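You operate a simulated robot arm through the tools that you are given. There is no shell and no other tool.

You are at the controls of a simulated robot arm. One attempt, no reset.

## Task
Take the battery out of the orange beacon and store both.
Fine: battery in the free cell of the battery box, lid shut; beacon in the foam nest. Set down upright: orange beacon.
Where things are to end (x, y in the base frame): battery pack within 0.02 m of [0.47, -0.23].

Only the result counts: the job must be done as asked and must still hold three seconds after the hand-in. Knocking over, shifting, dropping, spilling or breaking anything else fails it. A push-on lid holds only when it is set on centred and level and pressed home; a screw cap is set on level and turned clockwise until tight.

## Robot
A 7-joint arm with a two-finger parallel gripper, fixed in place. Base frame: the origin is on the floor under the middle of its stand, x ahead of it, y to its left, z up; the work surface is at about z = 0.9. Units: m, degrees, N and s.
With the tool pointing down near the work surface it reaches from about 0.38 to 0.9 m from the base axis. Its first joint turns from -143.0 to 143.0 degrees. Payload 3 kg.
Tool frame: the origin (TCP) lies between the finger pads and is the grasp point; the fingertips stand 0.03 m ahead of it; z points along the fingers, y is the line along which they close. Largest opening 0.094 m; finger width 0.028, thickness 0.01; the body of the gripper, 0.05 by 0.096 m, starts 0.055 m behind the TCP.
Orientation is told as [roll, pitch, yaw] about the base's x, y, z axes, in that order, counted from this pose: with the fingers straight down and closing along the base's y, the tool's x points along the base's -x, its y along +y and its z along -z.

## Interface
- The arm moves only by the tool send_rows. Its argument "commands" is a list of rows, each a list of 7 numbers: the opening in per cent of the stroke, from 0 (shut) to 100 (fully open), then the shift along the tool's x, y, z in units of 50 mm (1.0 is 50 mm), then the turn, a rotation vector about the tool's x, y, z in units of 5 degrees (1.0 is 5 degrees). In form: [[grip, x, y, z, rx, ry, rz], ...]. A call has 1 to 20 rows; each row shifts and turns the commanded pose from where the row before left it, along the tool's axes as they then stand. A call with a number of a shift or a turn outside -1 to 1 is refused whole. Rows are played at 5 a second. More than 0.05 m and 8.6 degrees between two rows, or a gripper value outside its range, and nothing of the call is played. Where a pose cannot be reached the arm comes as near as it can. A force on the tool above 90 N (or 10 N above the force at the start of the call, whichever is more), or a blocked arm, ends the call early, and 0.2 s more pass. Each finger travels about 0.072 m/s and halts on what it meets, pressing with about 34 N; the grip force reading is that of the motor and also rises with nothing between the fingers. The clock runs only during rows and for 0.2 s after the last one: add rows that do not move to give the fingers time. It gives the time, the measured TCP pose, the force on the tool (base axes), the opening and the grip force at its end, in the units of the frame above (readings bear some noise), with the torque about the TCP (base axes, N m) and any sound that the robot's microphone picked up.
- Cameras (640 x 400 px; columns grow to the right, rows downward): "scene" is fixed at [0.4005, 0.5008, 1.7066]; the picture's right is [-0.91, -0.42, 0.00], its down [-0.30, 0.66, -0.69] and it looks along [0.29, -0.63, -0.72] (base axes); focal length 319 px, centre (320, 200). "wrist" rides on the gripper at [0.076, 0.014, -0.103] in the tool frame; the picture's right is [-0.18, 0.98, 0.00], its down [-0.75, -0.14, -0.64] and it looks along [-0.63, -0.12, 0.77] (tool axes); focal length 243 px, centre (320, 200). There is no depth. A picture from a camera that has moved, and an enlarged one, comes with that camera's place and axes in the base frame and with its lens.
- get_image(camera): a new picture of that camera. It takes no simulated time.
- zoom(camera, box): a new picture of the part [left, top, right, bottom] of that camera's present view, enlarged. It takes no simulated time.
- finish_job(): hands the job in; it is judged then, once.

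Places have to be worked out from the pictures, the camera data and where the tool is seen. Open the gripper and draw the arm clear of the work before you hand the job in, unless the task says otherwise.

The tools are called as a command line: name --pt "numbers of a row" for each row, then --argument value for the rest, lists and objects as JSON in quotes. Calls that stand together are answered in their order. send_rows: Moves the arm, as the interface text tells. Its arguments: {"type":"object","properties":{"commands":{"type":"array","items":{"type":"array","items":{"type":"number"}}}},"required":["commands"]} The other tools are called the same way: get_image (camera) takes a picture; zoom (camera, box) takes an enlarged picture of a part of a camera's view; finish_job () hands the job in.

At the start:

```text
t: 0.0
tcp_pos: [0.4337, -0.1238, 1.3578]
tool_rot: [0.0, 0.0, 0.0]
wrist_force: [-0.1, -0.4, 0.3]
ft_torque: [0.0, -0.02, 0.01]
grip_width: 0.0941
grip_force: 0.1
```

scene: 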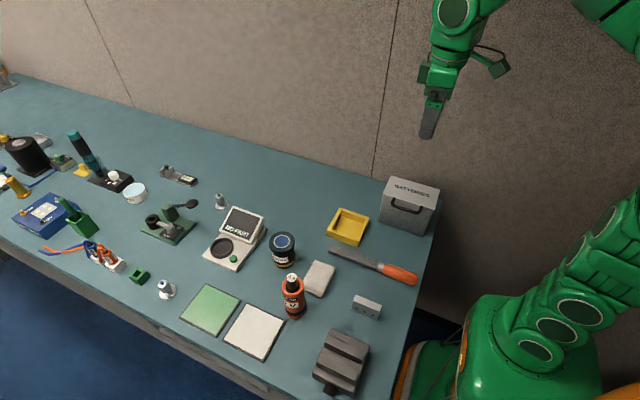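
wrist: 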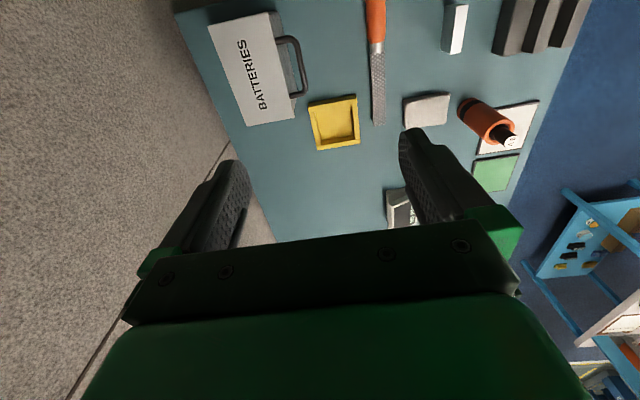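

I start by looking closer at the scene: the orange beacon (bottle-like), the box labelled BATTERIES, the yellow tray and the other items.

zoom --camera "scene" --box '[180, 160, 460, 400]'

zoom --camera "scene" --box '[240, 230, 360, 330]'

zoom --camera "scene" --box '[320, 160, 460, 260]'

zoom --camera "scene" --box '[0, 100, 240, 300]'

zoom --camera "wrist" --box '[180, 0, 600, 240]'

```text
1.67 times, centred on (320, 280) of scene
camera zoom: at [0.4005, 0.5008, 1.7066], right [-0.91, -0.42, 0.0], down [-0.3, 0.66, -0.69], along [0.29, -0.63, -0.72], focal length 531 px, centre (320, 67)
```

zoom: 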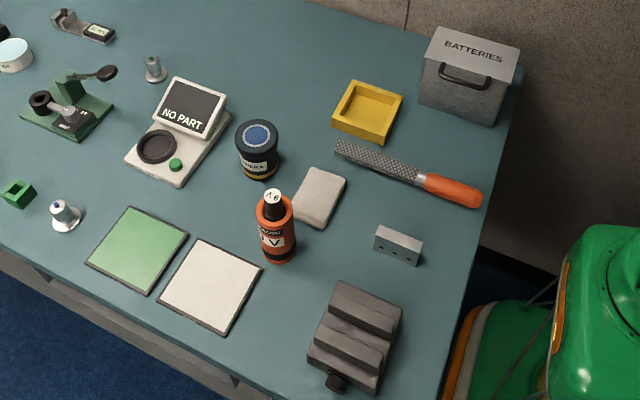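

```text
4.00 times, centred on (300, 280) of scene
camera zoom: at [0.4005, 0.5008, 1.7066], right [-0.91, -0.42, 0.0], down [-0.3, 0.66, -0.69], along [0.29, -0.63, -0.72], focal length 1275 px, centre (400, -120)
```

zoom: 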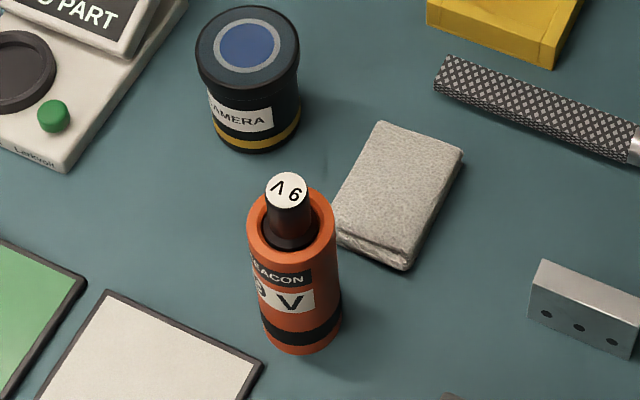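

```text
4.00 times, centred on (390, 210) of scene
camera zoom: at [0.4005, 0.5008, 1.7066], right [-0.91, -0.42, 0.0], down [-0.3, 0.66, -0.69], along [0.29, -0.63, -0.72], focal length 1275 px, centre (40, 160)
```

zoom: 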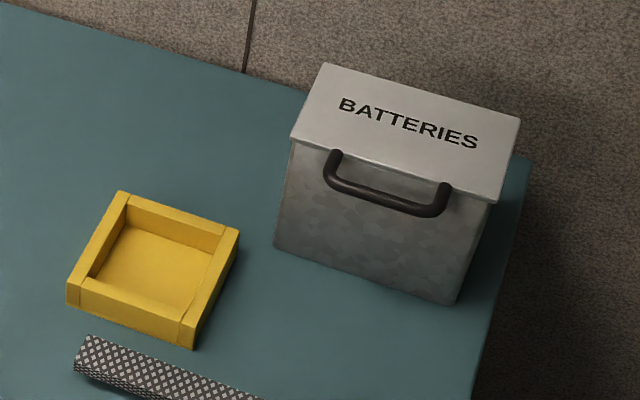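

```text
2.00 times, centred on (120, 200) of scene
camera zoom: at [0.4005, 0.5008, 1.7066], right [-0.91, -0.42, 0.0], down [-0.3, 0.66, -0.69], along [0.29, -0.63, -0.72], focal length 637 px, centre (720, 200)
```

zoom: 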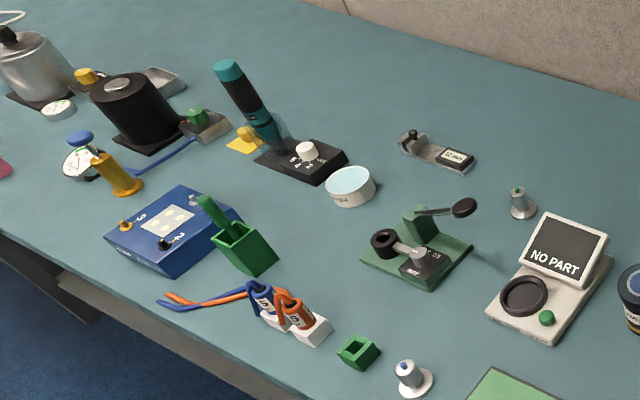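

```text
1.52 times, centred on (390, 120) of wrist
camera zoom: at [0.357, -0.1079, 1.4603], right [0.18, 0.98, 0.0], down [0.75, -0.14, 0.64], along [0.63, -0.12, -0.77], focal length 370 px, centre (213, 322)
```

zoom: 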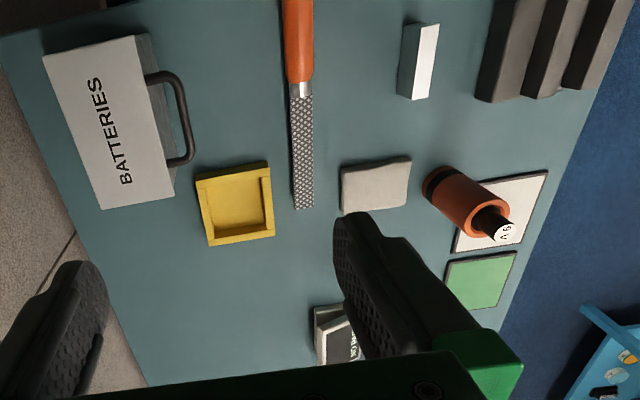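

I zoom further on the battery box and the beacon from the fixed camera before moving, to understand the handle, lid and battery geometry.

zoom --camera "scene" --box '[376, 168, 456, 248]'

zoom --camera "scene" --box '[270, 260, 330, 330]'

zoom --camera "scene" --box '[320, 200, 380, 260]'

zoom --camera "scene" --box '[300, 280, 400, 400]'

```text
5.00 times, centred on (416, 208) of scene
camera zoom: at [0.4005, 0.5008, 1.7066], right [-0.91, -0.42, 0.0], down [-0.3, 0.66, -0.69], along [0.29, -0.63, -0.72], focal length 1594 px, centre (-160, 160)
```

zoom: 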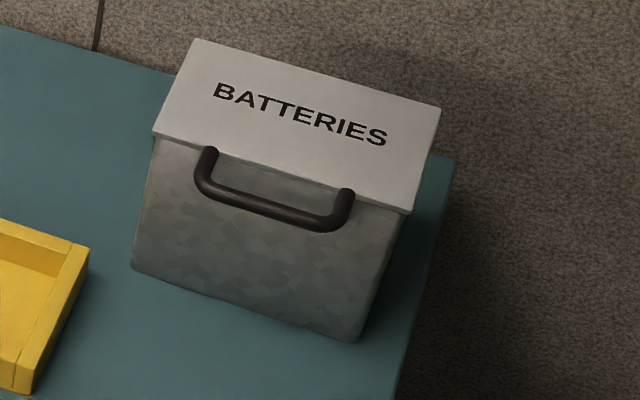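

```text
5.71 times, centred on (300, 295) of scene
camera zoom: at [0.4005, 0.5008, 1.7066], right [-0.91, -0.42, 0.0], down [-0.3, 0.66, -0.69], along [0.29, -0.63, -0.72], focal length 1821 px, centre (434, -343)
```

zoom: 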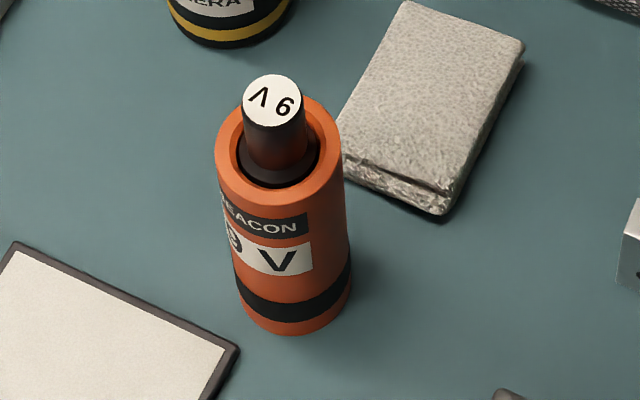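

```text
6.67 times, centred on (350, 230) of scene
camera zoom: at [0.4005, 0.5008, 1.7066], right [-0.91, -0.42, 0.0], down [-0.3, 0.66, -0.69], along [0.29, -0.63, -0.72], focal length 2125 px, centre (120, 0)
```

zoom: 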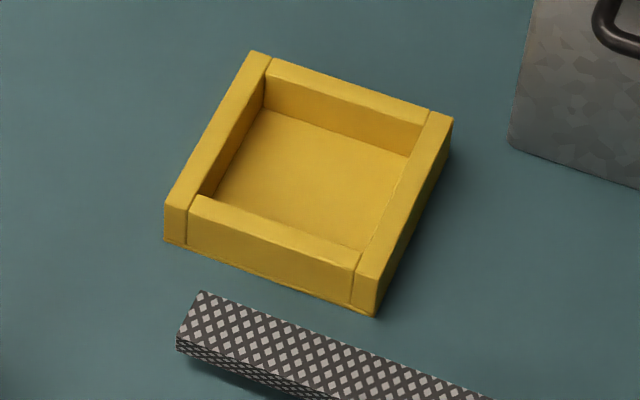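

```text
3.33 times, centred on (350, 340) of scene
camera zoom: at [0.4005, 0.5008, 1.7066], right [-0.91, -0.42, 0.0], down [-0.3, 0.66, -0.69], along [0.29, -0.63, -0.72], focal length 1062 px, centre (220, -267)
```

zoom: 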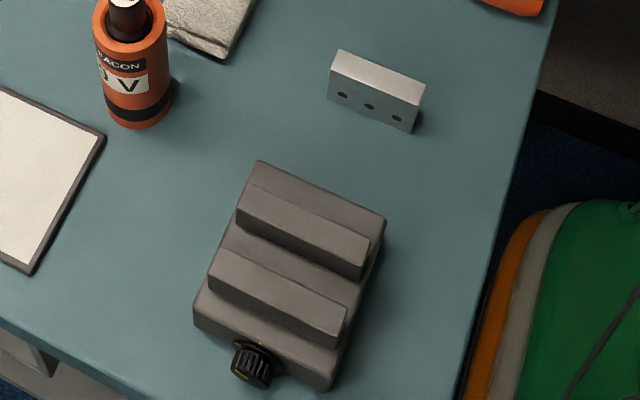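

The box has its hinged-looking lid with a front bar handle at about (0.434, -0.155, 1.03); the beacon stands at about (0.613, 0.190) and the yellow nest centre is near (0.587, -0.119). I move above the handle, staying well clear, to look with the wrist camera.

send_rows --pt "100 0 -0.3 0.6 0 0 0" --pt "100 0 -0.32 0.6 0 0 0" --pt "100 0 0 0.7 0 0 0" --pt "100 0 0 0.7 0 0 0" --pt "100 0 0 0 0 0 0"

get_image --camera "wrist"

get_image --camera "scene"

```text
t: 1.2
tcp_pos: [0.4316, -0.1524, 1.2256]
tool_rot: [0.0, -0.1, 0.0]
wrist_force: [-0.2, -1.0, -0.1]
ft_torque: [0.01, -0.02, 0.01]
grip_width: 0.0943
grip_force: 0.1
```

```text
taken
camera wrist: at [0.3569, -0.1382, 1.3295], right [0.18, 0.98, 0.0], down [0.75, -0.14, 0.64], along [0.63, -0.12, -0.77], focal length 243 px, centre (320, 200)
```

wrist: 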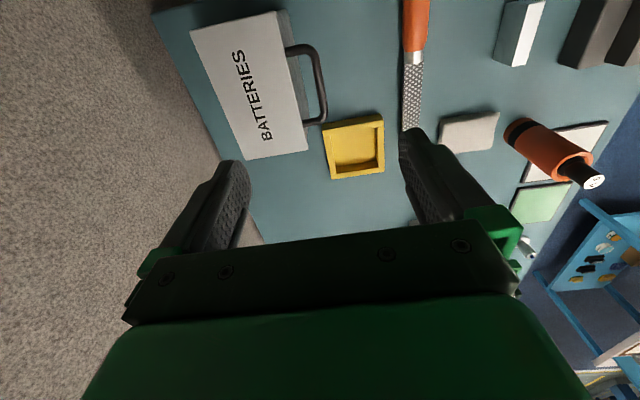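

```text
taken
```

scene: 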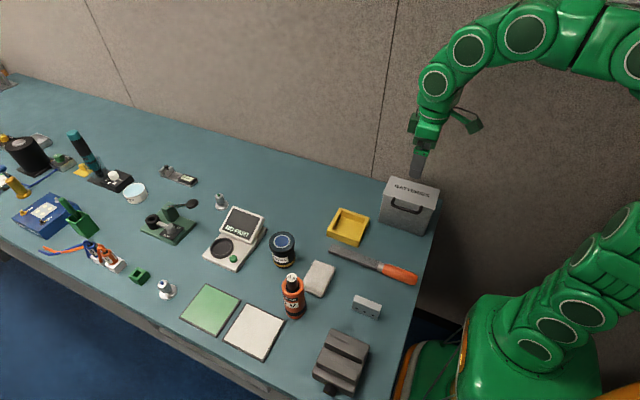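

The wrist view puts the handle bar at roughly y = -0.15, x = 0.437, z ≈ 1.035. I narrow the gripper to about 30 mm and descend to z ≈ 1.11 above the bar to check alignment.

send_rows --pt "32 -0.08 0.05 0.6 0 0 0" --pt "32 0 0 0.6 0 0 0" --pt "32 0 0 0.6 0 0 0" --pt "32 0 0 0.5 0 0 0" --pt "32 0 0 0 0 0 0" --pt "32 0 0 0 0 0 0"

get_image --camera "wrist"

zoom --camera "scene" --box '[366, 140, 466, 240]'

```text
t: 2.6
tcp_pos: [0.4377, -0.1497, 1.1125]
tool_rot: [0.1, 0.1, -0.1]
wrist_force: [-0.1, -0.1, -0.9]
ft_torque: [-0.01, -0.02, -0.03]
grip_width: 0.0303
grip_force: 0.0
```

```text
taken
camera wrist: at [0.3607, -0.1352, 1.2155], right [0.18, 0.98, 0.0], down [0.75, -0.14, 0.64], along [0.63, -0.12, -0.77], focal length 243 px, centre (320, 200)
```

wrist: 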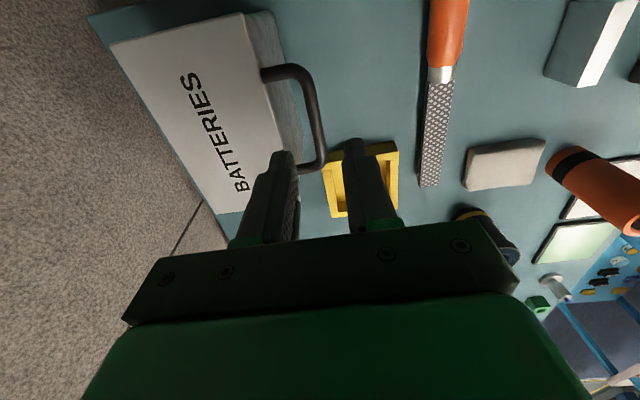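

```text
4.00 times, centred on (416, 190) of scene
camera zoom: at [0.4005, 0.5008, 1.7066], right [-0.91, -0.42, 0.0], down [-0.3, 0.66, -0.69], along [0.29, -0.63, -0.72], focal length 1275 px, centre (-64, 240)
```

zoom: 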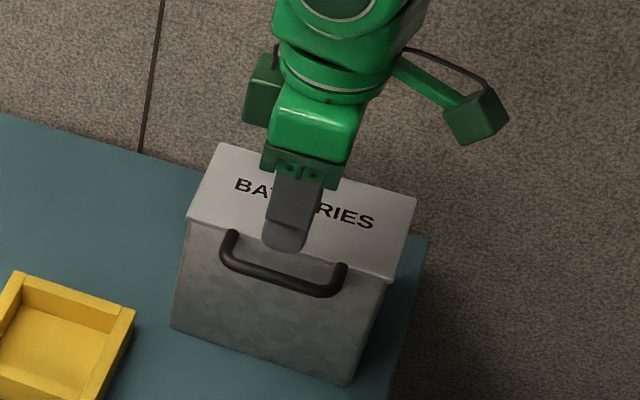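

Bar estimated at y ≈ -0.151, z ≈ 1.035–1.04, with the lid front at y ≈ -0.182; the narrowed fingers fit around it. I descend 60 mm slowly so the bar lies near the fingertips.

send_rows --pt "32 0 -0.03 0.3 0 0 0" --pt "32 0 0 0.3 0 0 0" --pt "32 0 0 0.3 0 0 0" --pt "32 0 0 0.3 0 0 0" --pt "32 0 0 0 0 0 0"

get_image --camera "wrist"

zoom --camera "scene" --box '[376, 168, 456, 248]'

```text
t: 3.8
tcp_pos: [0.4349, -0.1516, 1.053]
tool_rot: [0.1, 0.0, 0.1]
wrist_force: [-0.1, 0.3, 0.7]
ft_torque: [0.03, 0.0, 0.0]
grip_width: 0.0302
grip_force: 0.1
```

```text
taken
camera wrist: at [0.36, -0.1369, 1.1556], right [0.18, 0.98, 0.0], down [0.75, -0.14, 0.64], along [0.63, -0.12, -0.77], focal length 243 px, centre (320, 200)
```

wrist: 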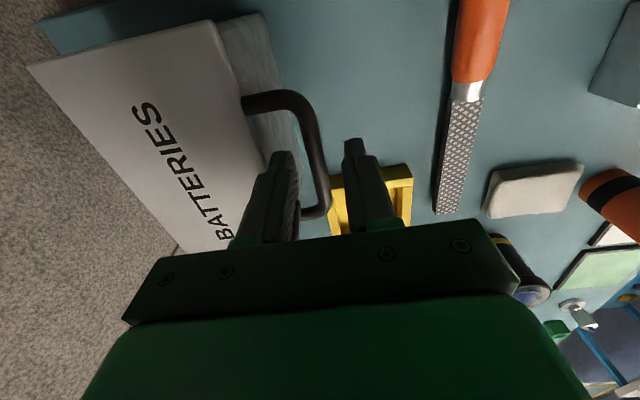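

```text
5.00 times, centred on (416, 208) of scene
camera zoom: at [0.4005, 0.5008, 1.7066], right [-0.91, -0.42, 0.0], down [-0.3, 0.66, -0.69], along [0.29, -0.63, -0.72], focal length 1594 px, centre (-160, 160)
```

zoom: 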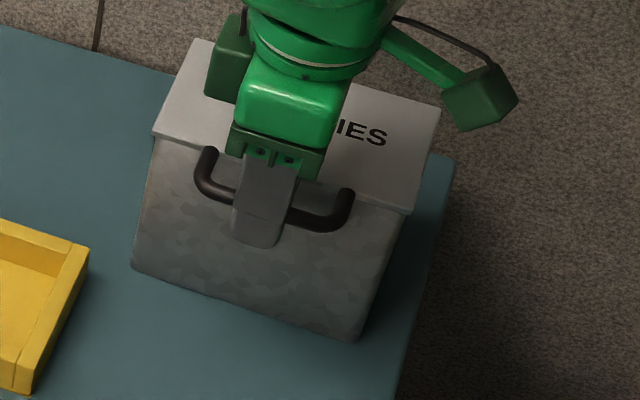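

The fingers straddle the bar with it about 13 mm above the tips. I close the gripper on it.

send_rows --pt "0 0 0 0 0 0 0" --pt "0 0 0 0 0 0 0" --pt "0 0 0 0 0 0 0" --pt "0 0 0 0 0 0 0"

get_image --camera "wrist"

```text
t: 4.8
tcp_pos: [0.4361, -0.1537, 1.0533]
tool_rot: [-0.2, 0.0, 0.0]
wrist_force: [-3.2, -58.0, -2.1]
ft_torque: [-1.38, -0.03, 1.1]
grip_width: 0.0096
grip_force: 43.2
```

```text
taken
camera wrist: at [0.36, -0.1387, 1.1556], right [0.18, 0.98, 0.0], down [0.75, -0.14, 0.64], along [0.63, -0.12, -0.77], focal length 243 px, centre (320, 200)
```

wrist: 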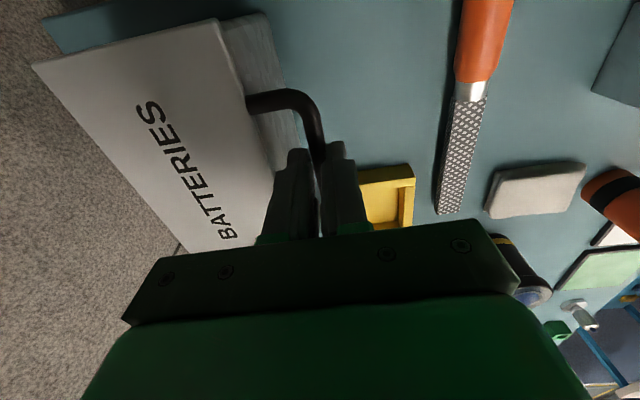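

The bar is gripped (9.6 mm), with a 58 N side load because the bar lies about 2 mm further in -y. I shift the command to relieve it.

send_rows --pt "0 0 -0.042 0 0 0 0" --pt "0 0 0 0 0 0 0"

```text
t: 5.4
tcp_pos: [0.4359, -0.1544, 1.0531]
tool_rot: [0.1, 0.1, 0.0]
wrist_force: [-0.7, -27.8, 3.9]
ft_torque: [-0.65, -0.07, 1.21]
grip_width: 0.0096
grip_force: 43.2
```

Half the side load is gone; I shift another 2 mm and then lift 4 mm as a test of how the lid responds.

send_rows --pt "0 0 -0.04 0 0 0 0" --pt "0 0 0 0 0 0 0" --pt "0 0 0 -0.08 0 0 0" --pt "0 0 0 0 0 0 0"

zoom --camera "scene" --box '[376, 168, 456, 248]'

```text
t: 6.4
tcp_pos: [0.4362, -0.1552, 1.0566]
tool_rot: [0.2, 0.2, 0.0]
wrist_force: [-7.7, 41.5, 1.9]
ft_torque: [1.06, 0.48, 1.18]
grip_width: 0.0099
grip_force: 43.7
```

```text
5.00 times, centred on (416, 208) of scene
camera zoom: at [0.4005, 0.5008, 1.7066], right [-0.91, -0.42, 0.0], down [-0.3, 0.66, -0.69], along [0.29, -0.63, -0.72], focal length 1594 px, centre (-160, 160)
```

zoom: 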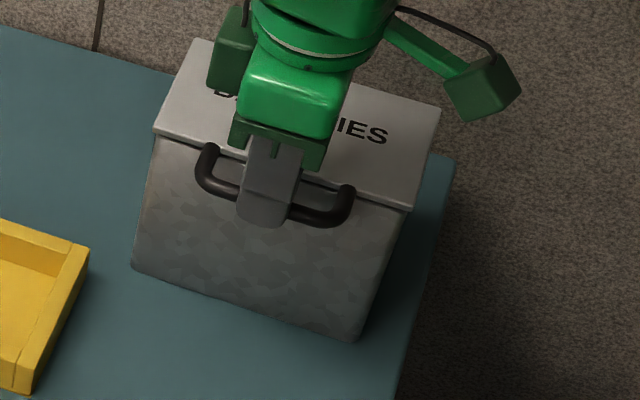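

The lid lifts freely about a rear hinge (vertical force is tiny). I follow an arc of ~125 mm radius about a hinge near y = -0.28, starting with the first 14° and watching the side force.

send_rows --pt "0 0 0.0 -0.268 0 0 0" --pt "0 0 -0.05 -0.256 0 0 0" --pt "0 0 0 0 0 0 0"

zoom --camera "scene" --box '[366, 140, 466, 240]'

```text
t: 7.2
tcp_pos: [0.4361, -0.1581, 1.0824]
tool_rot: [0.0, 0.0, 0.0]
wrist_force: [-38.0, 44.1, 11.7]
ft_torque: [1.07, 1.38, 1.22]
grip_width: 0.0097
grip_force: 43.0
```

```text
4.00 times, centred on (416, 190) of scene
camera zoom: at [0.4005, 0.5008, 1.7066], right [-0.91, -0.42, 0.0], down [-0.3, 0.66, -0.69], along [0.29, -0.63, -0.72], focal length 1275 px, centre (-64, 240)
```

zoom: 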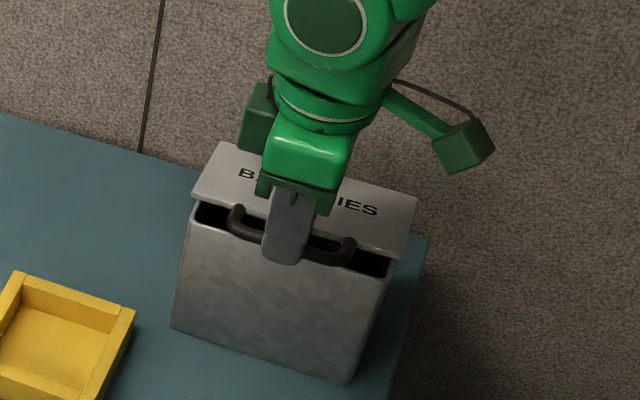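

The lid is opening on a rear hinge. Readings show some constraint load (x -38 N, y +44 N, z-torque 1.2 N m), so I trim the pose by about a millimetre and a degree before continuing.

send_rows --pt "0 0.02 0.02 0 0 0 -0.2" --pt "0 0 0 0 0 0 0"

```text
t: 7.8
tcp_pos: [0.4355, -0.1582, 1.0827]
tool_rot: [-0.1, 0.0, 1.1]
wrist_force: [-27.4, 25.3, 5.6]
ft_torque: [0.66, 0.65, 0.04]
grip_width: 0.0096
grip_force: 43.4
```

Yaw of 1.1° zeroed the twist, so the box is turned by about that. I trim x/y a bit more and continue the arc to about 26°.

send_rows --pt "0 0.05 0.0 0 0 0 0" --pt "0 0 -0.05 -0.25 0 0 0" --pt "0 0 -0.104 -0.24 0 0 0" --pt "0 0 0 0 0 0 0"

```text
t: 8.8
tcp_pos: [0.4342, -0.1671, 1.1083]
tool_rot: [-0.2, 0.0, 0.9]
wrist_force: [40.4, -39.4, -20.4]
ft_torque: [-0.97, -1.16, 0.0]
grip_width: 0.0097
grip_force: 43.2
```

Small over-correction in x; the measured path is consistent with a ~0.125–0.13 m radius. I trim and continue to ~38°.

send_rows --pt "0 -0.03 -0.028 0 0 0 0" --pt "0 0 -0.126 -0.228 0 0 0" --pt "0 0 -0.15 -0.216 0 0 0" --pt "0 0 0 0 0 0 0"

```text
t: 9.8
tcp_pos: [0.4336, -0.1818, 1.1304]
tool_rot: [0.1, 0.3, 1.0]
wrist_force: [-14.3, -14.8, -14.2]
ft_torque: [-0.31, 1.39, -0.2]
grip_width: 0.0095
grip_force: 43.4
```

Loads are small now; I continue the arc to ~50°.

send_rows --pt "0 0.008 -0.182 -0.196 0 0 0" --pt "0 0 -0.192 -0.18 0 0 0" --pt "0 0 0 0 0 0 0"

zoom --camera "scene" --box '[366, 140, 466, 240]'

```text
t: 10.6
tcp_pos: [0.4338, -0.1998, 1.1478]
tool_rot: [0.0, 0.1, 1.1]
wrist_force: [-28.3, -7.4, -8.7]
ft_torque: [-0.24, 1.64, -0.43]
grip_width: 0.0096
grip_force: 43.4
```

```text
4.00 times, centred on (416, 190) of scene
camera zoom: at [0.4005, 0.5008, 1.7066], right [-0.91, -0.42, 0.0], down [-0.3, 0.66, -0.69], along [0.29, -0.63, -0.72], focal length 1275 px, centre (-64, 240)
```

zoom: 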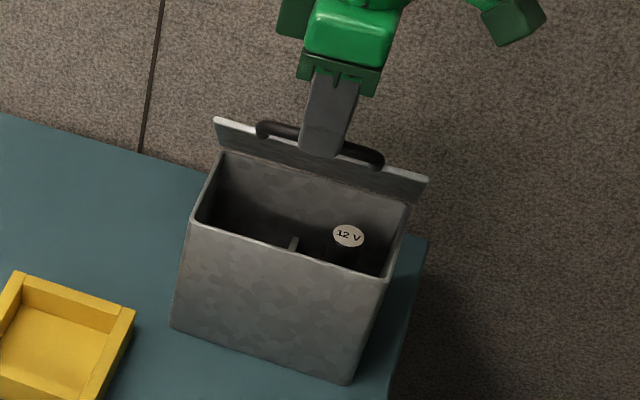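

The box interior shows two cells: a 12 V battery in the right one, the left one (x ≈ 0.47) free. I continue to ~62° and then ~74°.

send_rows --pt "0 0.02 -0.212 -0.156 0 0 0" --pt "0 0 -0.224 -0.136 0 0 0" --pt "0 0 0 0 0 0 0"

```text
t: 11.4
tcp_pos: [0.4355, -0.2231, 1.1634]
tool_rot: [-0.1, -0.2, 1.1]
wrist_force: [-14.1, 2.9, 5.1]
ft_torque: [0.16, -0.14, -0.66]
grip_width: 0.0097
grip_force: 43.3
```

send_rows --pt "0 0.01 -0.238 -0.11 0 0 0" --pt "0 0 -0.246 -0.086 0 0 0" --pt "0 0 0 0 0 0 0"

zoom --camera "scene" --box '[366, 120, 466, 240]'

```text
t: 12.2
tcp_pos: [0.4352, -0.2456, 1.1728]
tool_rot: [0.0, 0.1, 1.1]
wrist_force: [-4.8, -7.9, -33.5]
ft_torque: [-0.2, 0.54, -0.93]
grip_width: 0.0094
grip_force: 43.1
```

```text
3.33 times, centred on (416, 180) of scene
camera zoom: at [0.4005, 0.5008, 1.7066], right [-0.91, -0.42, 0.0], down [-0.3, 0.66, -0.69], along [0.29, -0.63, -0.72], focal length 1062 px, centre (0, 267)
```

zoom: 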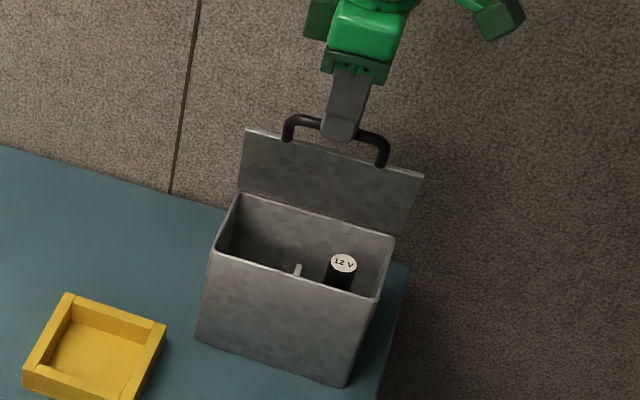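

Lid nearly vertical; small vertical pull, so I lower the command slightly and continue to ~86°.

send_rows --pt "0 0 -0.256 -0.03 0 0 0" --pt "0 0 -0.26 -0.02 0 0 0" --pt "0 0 0 0 0 0 0"

```text
t: 13.0
tcp_pos: [0.4349, -0.2731, 1.1759]
tool_rot: [-0.1, 0.0, 1.0]
wrist_force: [-12.5, 0.9, 18.9]
ft_torque: [-0.02, 0.14, -1.17]
grip_width: 0.0094
grip_force: 43.8
```

Near vertical with small loads. I trim yaw back slightly and pull past vertical to ~98°, then check.

send_rows --pt "0 0 -0.26 -0.02 0 0 0.1" --pt "0 0 -0.26 0.01 0 0 0.1" --pt "0 0 0 0 0 0 0"

zoom --camera "scene" --box '[366, 120, 466, 240]'

get_image --camera "wrist"

```text
t: 13.8
tcp_pos: [0.4358, -0.2989, 1.173]
tool_rot: [0.1, 0.1, -0.1]
wrist_force: [-22.9, 7.3, -38.2]
ft_torque: [0.22, 0.77, -0.18]
grip_width: 0.0095
grip_force: 43.2
```

```text
3.33 times, centred on (416, 180) of scene
camera zoom: at [0.4005, 0.5008, 1.7066], right [-0.91, -0.42, 0.0], down [-0.3, 0.66, -0.69], along [0.29, -0.63, -0.72], focal length 1062 px, centre (0, 267)
```

zoom: 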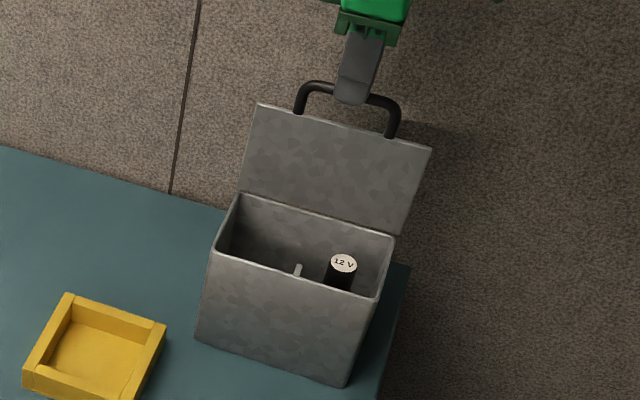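

```text
taken
camera wrist: at [0.3603, -0.2831, 1.277], right [0.18, 0.98, 0.0], down [0.76, -0.14, 0.64], along [0.63, -0.12, -0.77], focal length 243 px, centre (320, 200)
```

wrist: 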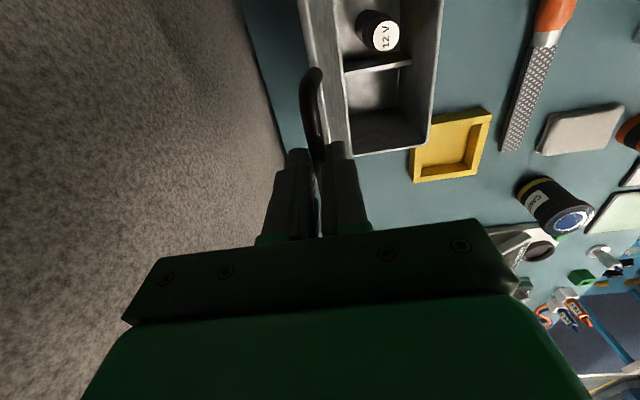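

The lid is just past vertical (~98°). I pull a little farther to ~104° so it rests open, staying clear of the wall.

send_rows --pt "0 0.01 -0.13 0.04 0 0 0" --pt "0 0 -0.13 0.02 0 0 0" --pt "0 0 0 0 0 0 0"

```text
t: 14.4
tcp_pos: [0.4355, -0.3007, 1.174]
tool_rot: [0.9, 0.0, 0.3]
wrist_force: [-15.6, 42.4, 16.6]
ft_torque: [1.44, 0.76, -0.56]
grip_width: 0.0095
grip_force: 43.5
stopped in row 3: the force on the tool passed its limit at 93 N (the readings are from after the stop); the commanded pose is now the measured one
```

A stop was reached at about 100° (lid's end stop). I release the bar and see whether the lid stays.

send_rows --pt "32 0 0 0 0 0 0" --pt "32 0 0 0 0 0 0" --pt "32 0 0 0 0 0 0"

zoom --camera "scene" --box '[366, 120, 466, 240]'

get_image --camera "wrist"

```text
t: 15.2
tcp_pos: [0.4353, -0.3037, 1.1731]
tool_rot: [0.6, -0.1, 0.2]
wrist_force: [0.2, 0.0, -0.7]
ft_torque: [-0.01, 0.02, 0.01]
grip_width: 0.0299
grip_force: 0.1
```

```text
3.33 times, centred on (416, 180) of scene
camera zoom: at [0.4005, 0.5008, 1.7066], right [-0.91, -0.42, 0.0], down [-0.3, 0.66, -0.69], along [0.29, -0.63, -0.72], focal length 1062 px, centre (0, 267)
```

zoom: 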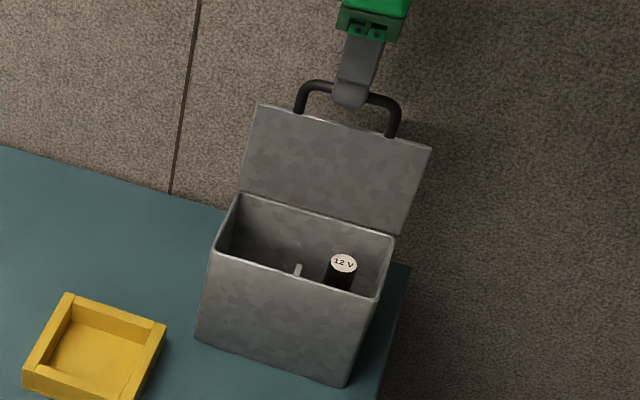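

```text
taken
camera wrist: at [0.3605, -0.291, 1.276], right [0.18, 0.98, 0.01], down [0.75, -0.15, 0.64], along [0.63, -0.11, -0.77], focal length 243 px, centre (320, 200)
```

wrist: 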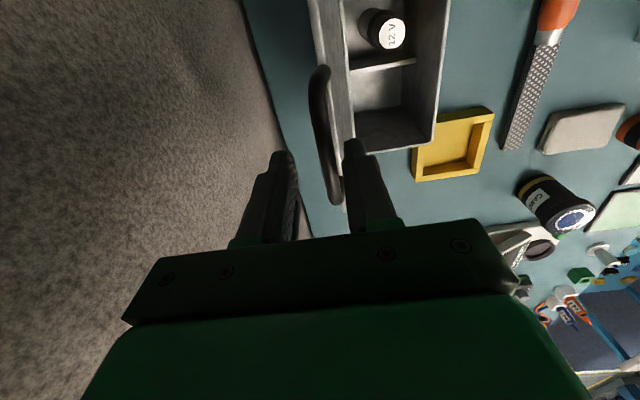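

The lid stays open by itself. I withdraw straight up, then travel over to the beacon at about (0.61, 0.19) at a safe height.

send_rows --pt "40 0 0 -0.5 0 0 0" --pt "40 0 0 -0.5 0 0 0" --pt "40 0 0 -0.6 0.12 0 0.04" --pt "40 0 0.2 -0.6 0 0 0" --pt "60 -0.2 0.8 0 0 0 0" --pt "60 -0.27 0.82 0 0 0 0" --pt "60 -0.27 0.82 0 0 0 0" --pt "60 -0.27 0.82 0 0 0 0" --pt "60 -0.27 0.82 0 0 0 0" --pt "60 -0.27 0.82 0 0 0 0" --pt "60 -0.27 0.82 0 0 0 0" --pt "60 -0.27 0.82 0 0 0 0" --pt "60 -0.27 0.82 0 0 0 0" --pt "60 -0.27 0.82 0 0 0 0" --pt "60 -0.27 0.82 0 0 0 0" --pt "60 -0.27 0.82 0 0 0 0" --pt "60 0 0 0 0 0 0"

get_image --camera "wrist"

get_image --camera "scene"

```text
t: 18.8
tcp_pos: [0.5958, 0.1965, 1.284]
tool_rot: [0.1, 0.0, 0.0]
wrist_force: [1.2, 0.1, -0.1]
ft_torque: [0.0, 0.0, 0.01]
grip_width: 0.0564
grip_force: 0.1
```

```text
taken
camera wrist: at [0.5208, 0.2117, 1.3864], right [0.18, 0.98, 0.0], down [0.75, -0.14, 0.64], along [0.63, -0.12, -0.77], focal length 243 px, centre (320, 200)
```

wrist: 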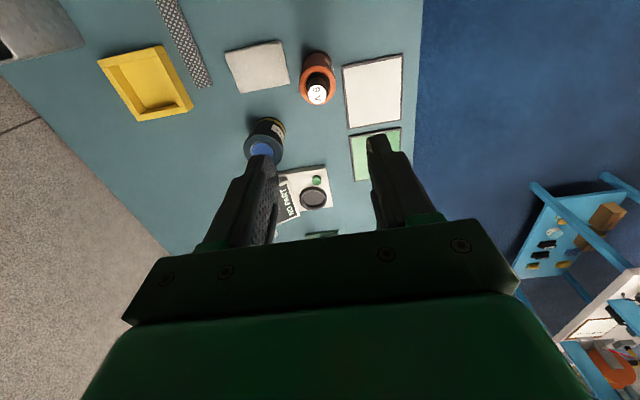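

```text
taken
```

scene: 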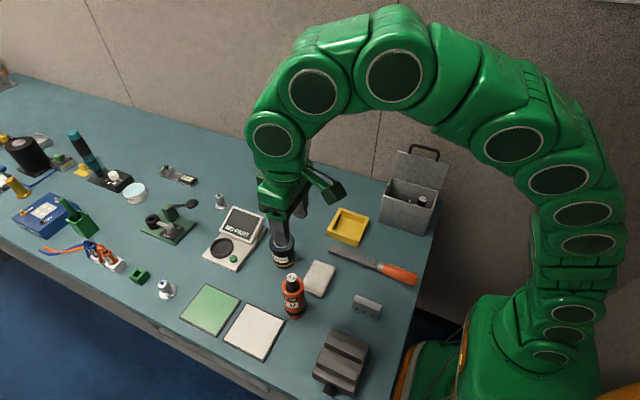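

Wrist and scene views agree that the battery axis is at about (0.613, 0.191). I move above it and lower to z ≈ 1.14 (tips above the battery top at 1.067) to refine.

send_rows --pt "60 -0.34 -0.11 0.3 0 0 0" --pt "60 0 0 0.7 0 0 0" --pt "60 0 0 0.7 0 0 0" --pt "60 0 0 0.7 0 0 0" --pt "60 0 0 0.4 0 0 0" --pt "60 0 0 0 0 0 0"

get_image --camera "wrist"

zoom --camera "scene" --box '[255, 230, 345, 330]'

```text
t: 20.2
tcp_pos: [0.6129, 0.1908, 1.1436]
tool_rot: [0.1, 0.1, 0.0]
wrist_force: [0.7, 0.1, -0.2]
ft_torque: [-0.04, 0.0, 0.03]
grip_width: 0.0563
grip_force: 0.1
```

```text
taken
camera wrist: at [0.5357, 0.2058, 1.2457], right [0.18, 0.98, 0.0], down [0.75, -0.14, 0.64], along [0.63, -0.12, -0.77], focal length 243 px, centre (320, 200)
```

wrist: 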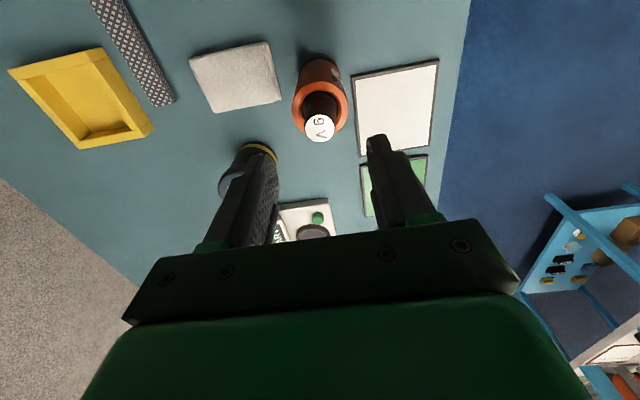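

```text
4.00 times, centred on (300, 280) of scene
camera zoom: at [0.4005, 0.5008, 1.7066], right [-0.91, -0.42, 0.0], down [-0.3, 0.66, -0.69], along [0.29, -0.63, -0.72], focal length 1275 px, centre (400, -120)
```

zoom: 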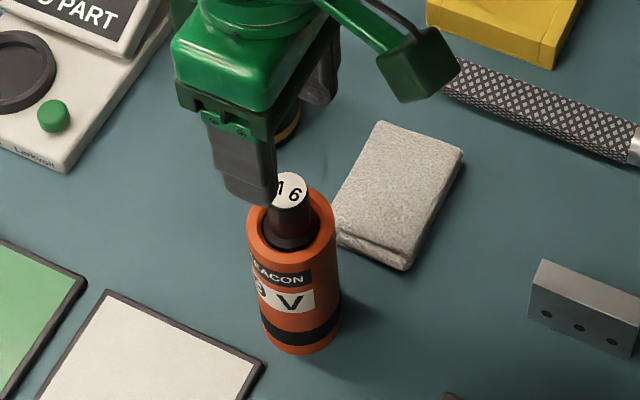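

Battery top is centred at about (0.611, 0.191), top z ≈ 1.066. I descend so the fingertips stay just above the beacon rim (TCP ≈ 1.060).

send_rows --pt "55 0.03 0 0.4 0 0 0" --pt "55 0 0 0.4 0 0 0" --pt "55 0 0 0.4 0 0 0" --pt "55 0 0 0.3 0 0 0" --pt "55 0 0 0.17 0 0 0" --pt "55 0 0 0 0 0 0"

get_image --camera "wrist"

zoom --camera "scene" --box '[270, 260, 330, 330]'

```text
t: 21.6
tcp_pos: [0.61, 0.1906, 1.0599]
tool_rot: [0.0, 0.1, 0.0]
wrist_force: [0.3, -0.2, -0.5]
ft_torque: [0.0, -0.03, -0.01]
grip_width: 0.052
grip_force: 0.1
```

```text
taken
camera wrist: at [0.5342, 0.2041, 1.1628], right [0.18, 0.98, 0.0], down [0.75, -0.14, 0.64], along [0.63, -0.12, -0.77], focal length 243 px, centre (320, 200)
```

wrist: 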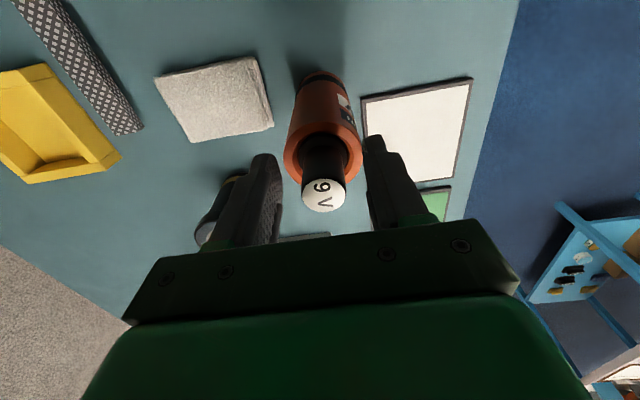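

```text
5.71 times, centred on (300, 295) of scene
camera zoom: at [0.4005, 0.5008, 1.7066], right [-0.91, -0.42, 0.0], down [-0.3, 0.66, -0.69], along [0.29, -0.63, -0.72], focal length 1821 px, centre (434, -343)
```

zoom: 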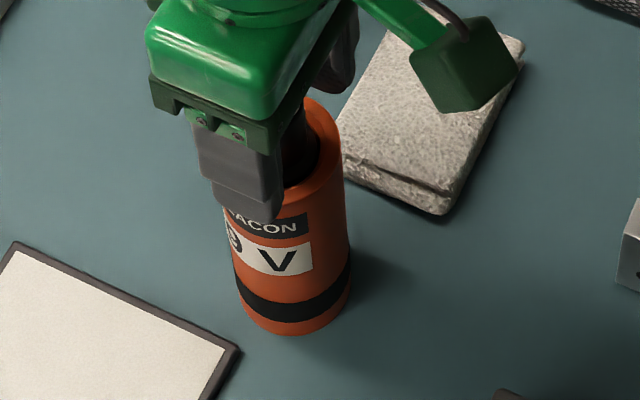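

The battery is centred between the fingers; the rim could be as high as 1.034 by one estimate, so I raise 6 mm for safety and then close on the battery.

send_rows --pt "55 0 0 -0.12 0 0 0" --pt "30 0 0 0 0 0 0" --pt "10 0 0 0 0 0 0" --pt "0 0 0 0 0 0 0" --pt "0 0 0 0 0 0 0" --pt "0 0 0 0 0 0 0"

get_image --camera "wrist"

zoom --camera "scene" --box '[270, 260, 330, 330]'

```text
t: 23.0
tcp_pos: [0.6097, 0.1907, 1.0665]
tool_rot: [0.1, 0.0, 0.0]
wrist_force: [0.1, 0.6, 1.7]
ft_torque: [0.01, 0.0, -0.04]
grip_width: 0.0239
grip_force: 34.0
```

```text
taken
camera wrist: at [0.534, 0.2046, 1.1687], right [0.18, 0.98, 0.0], down [0.75, -0.14, 0.64], along [0.63, -0.12, -0.77], focal length 243 px, centre (320, 200)
```

wrist: 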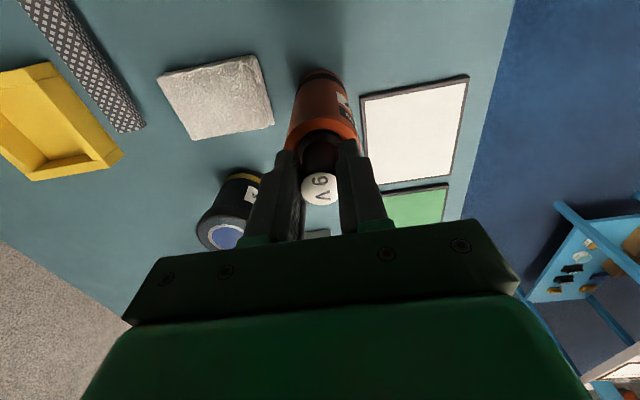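

```text
5.71 times, centred on (300, 295) of scene
camera zoom: at [0.4005, 0.5008, 1.7066], right [-0.91, -0.42, 0.0], down [-0.3, 0.66, -0.69], along [0.29, -0.63, -0.72], focal length 1821 px, centre (434, -343)
```

zoom: 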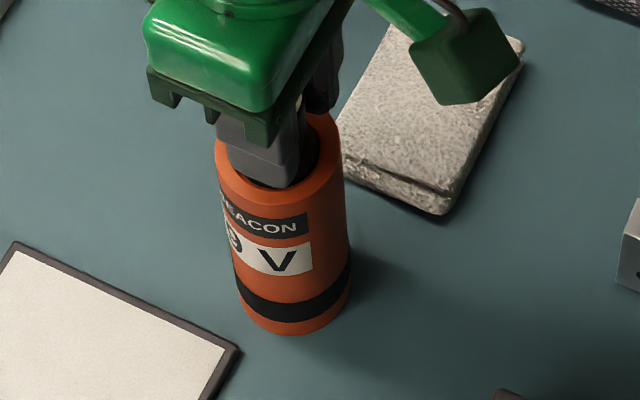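

Battery held at 23.9 mm. I lift slowly by 12 mm and check whether it slides out of the beacon.

send_rows --pt "0 0 0 -0.06 0 0 0" --pt "0 0 0 -0.06 0 0 0" --pt "0 0 0 -0.06 0 0 0" --pt "0 0 0 -0.06 0 0 0" --pt "0 0 0 0 0 0 0"

zoom --camera "scene" --box '[270, 260, 330, 330]'

get_image --camera "wrist"

```text
t: 24.2
tcp_pos: [0.6103, 0.1901, 1.0783]
tool_rot: [0.1, 0.1, 0.0]
wrist_force: [-0.1, -0.1, -0.6]
ft_torque: [-0.01, 0.0, 0.02]
grip_width: 0.024
grip_force: 33.5
```

```text
5.71 times, centred on (300, 295) of scene
camera zoom: at [0.4005, 0.5008, 1.7066], right [-0.91, -0.42, 0.0], down [-0.3, 0.66, -0.69], along [0.29, -0.63, -0.72], focal length 1821 px, centre (434, -343)
```

zoom: 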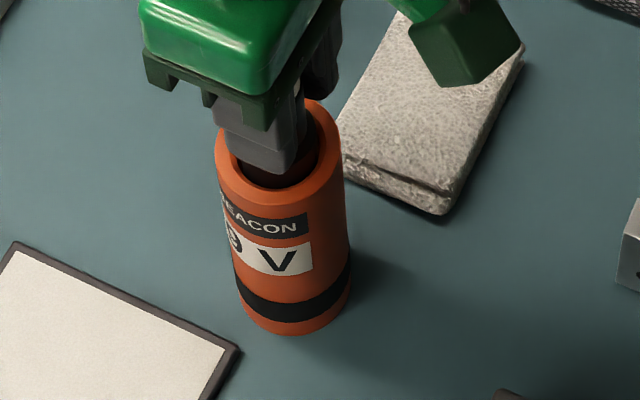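

```text
taken
camera wrist: at [0.534, 0.2047, 1.1806], right [0.18, 0.98, 0.0], down [0.75, -0.14, 0.64], along [0.63, -0.12, -0.77], focal length 243 px, centre (320, 200)
```

wrist: 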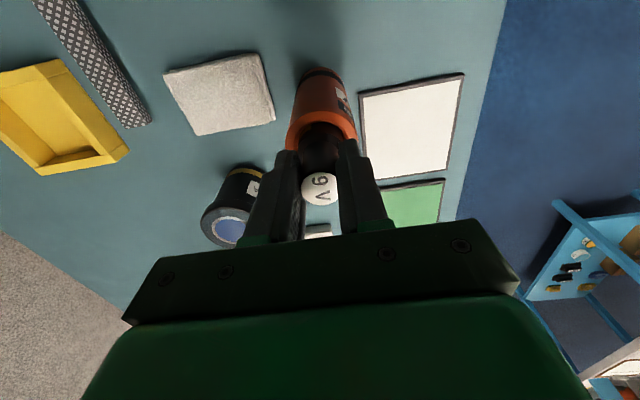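

The beacon stays put and the battery slides out with no resistance. I keep lifting straight up until it is well clear.

send_rows --pt "0 0 0 -0.3 0 0 0" --pt "0 0 0 -0.3 0 0 0" --pt "0 0 0 -0.3 0 0 0" --pt "0 0 0 -0.3 0 0 0" --pt "0 0 0 -0.4 0 0 0" --pt "0 0 0 -0.4 0 0 0" --pt "0 0 0 -0.5 0 0 0" --pt "0 0 0 -0.6 0 0 0" --pt "0 0 0 -0.6 0 0 0" --pt "0 0 0 0 0 0 0"

zoom --camera "scene" --box '[230, 170, 370, 330]'

get_image --camera "wrist"

```text
t: 26.4
tcp_pos: [0.6086, 0.1913, 1.2646]
tool_rot: [-0.1, 0.1, 0.0]
wrist_force: [-0.2, -0.1, -1.1]
ft_torque: [0.01, 0.02, 0.02]
grip_width: 0.0243
grip_force: 33.7
```

```text
2.50 times, centred on (300, 250) of scene
camera zoom: at [0.4005, 0.5008, 1.7066], right [-0.91, -0.42, 0.0], down [-0.3, 0.66, -0.69], along [0.29, -0.63, -0.72], focal length 797 px, centre (370, 75)
```

zoom: 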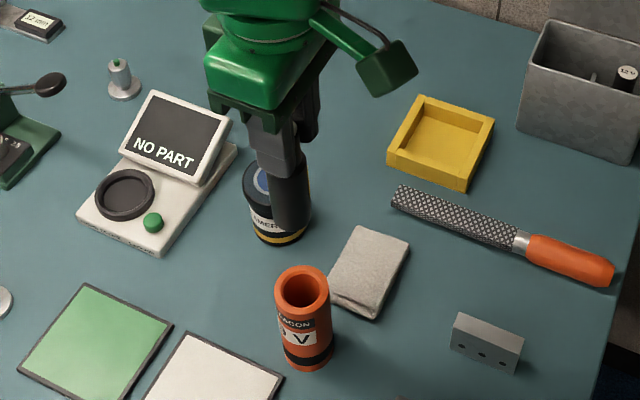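

```text
taken
camera wrist: at [0.5334, 0.2063, 1.3672], right [0.18, 0.98, 0.0], down [0.75, -0.14, 0.64], along [0.63, -0.12, -0.77], focal length 243 px, centre (320, 200)
```

wrist: 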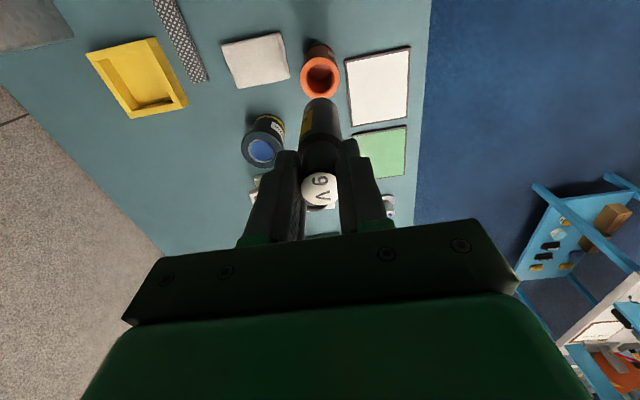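

The battery is out (neck Ø24 mm, body ~Ø34 mm, about 0.10–0.11 m long) and the beacon stands undisturbed. I carry it at height to above the free cell near (0.47, -0.226).

send_rows --pt "0 0.1 -0.3 -0.2 0 0 0" --pt "0 0.25 -0.76 0 0 0 0" --pt "0 0.25 -0.76 0 0 0 0" --pt "0 0.25 -0.76 0 0 0 0" --pt "0 0.25 -0.76 0 0 0 0" --pt "0 0.25 -0.76 0 0 0 0" --pt "0 0.25 -0.76 0 0 0 0" --pt "0 0.25 -0.76 0 0 0 0" --pt "0 0.25 -0.76 0 0 0 0" --pt "0 0.25 -0.76 0 0 0 0" --pt "0 0.25 -0.76 0 0 0 0" --pt "0 0.15 -0.42 0 0 0 0" --pt "0 0 0 0 0 0 0" --pt "0 0 0 0 0 0 0"

get_image --camera "wrist"

zoom --camera "scene" --box '[346, 110, 466, 250]'

```text
t: 29.4
tcp_pos: [0.4744, -0.2236, 1.2745]
tool_rot: [0.2, 0.0, 0.0]
wrist_force: [0.1, 0.5, -0.8]
ft_torque: [0.01, 0.01, -0.01]
grip_width: 0.0241
grip_force: 33.9
```

```text
taken
camera wrist: at [0.3986, -0.2099, 1.3769], right [0.18, 0.98, 0.0], down [0.75, -0.14, 0.64], along [0.63, -0.12, -0.77], focal length 243 px, centre (320, 200)
```

wrist: 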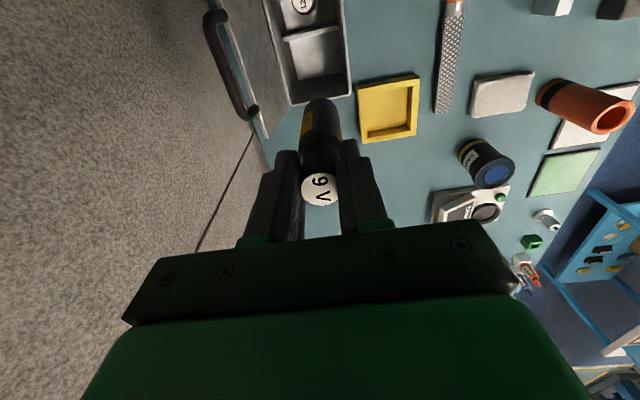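

```text
2.86 times, centred on (406, 180) of scene
camera zoom: at [0.4005, 0.5008, 1.7066], right [-0.91, -0.42, 0.0], down [-0.3, 0.66, -0.69], along [0.29, -0.63, -0.72], focal length 911 px, centre (74, 257)
```

zoom: 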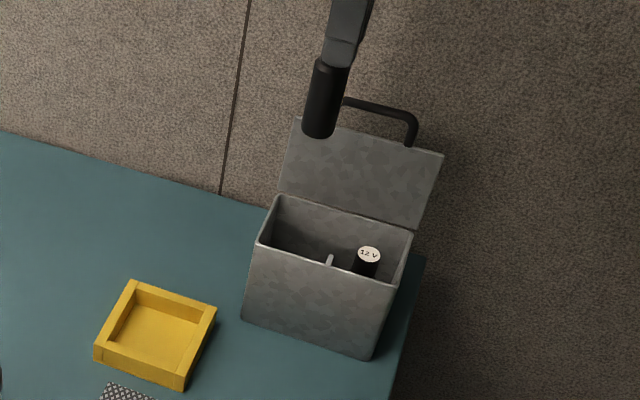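

I zoom the wrist view onto the box opening to locate the free cell's walls and divider.

zoom --camera "wrist" --box '[240, 0, 380, 140]'

zoom --camera "scene" --box '[420, 190, 500, 240]'

zoom --camera "scene" --box '[424, 170, 504, 250]'

```text
2.86 times, centred on (310, 70) of wrist
camera zoom: at [0.3986, -0.2099, 1.3769], right [0.18, 0.98, 0.0], down [0.75, -0.14, 0.64], along [0.63, -0.12, -0.77], focal length 693 px, centre (349, 571)
```

zoom: 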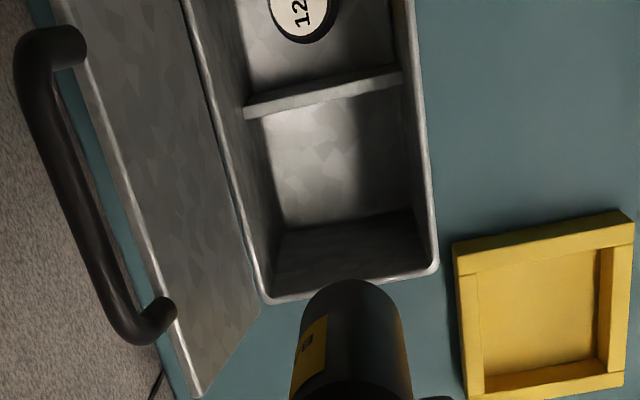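

```text
8.00 times, centred on (460, 215) of scene
camera zoom: at [0.4005, 0.5008, 1.7066], right [-0.91, -0.42, 0.0], down [-0.3, 0.66, -0.69], along [0.29, -0.63, -0.72], focal length 2550 px, centre (-800, 80)
```

zoom: 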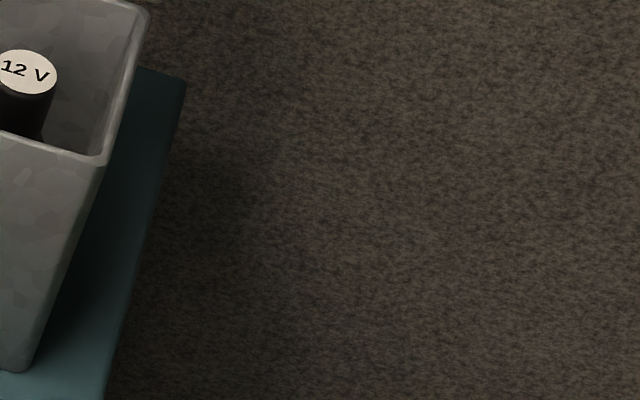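

```text
5.00 times, centred on (464, 210) of scene
camera zoom: at [0.4005, 0.5008, 1.7066], right [-0.91, -0.42, 0.0], down [-0.3, 0.66, -0.69], along [0.29, -0.63, -0.72], focal length 1594 px, centre (-400, 150)
```

zoom: 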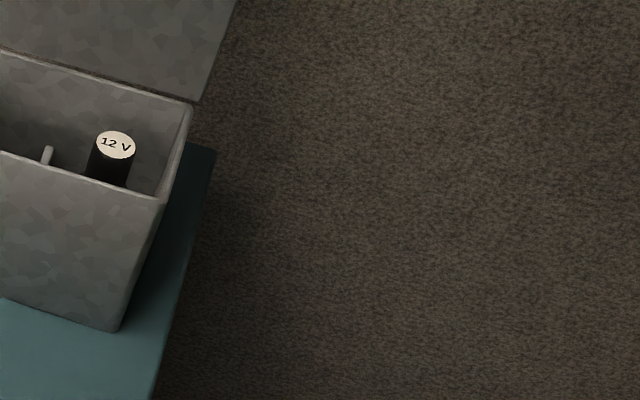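

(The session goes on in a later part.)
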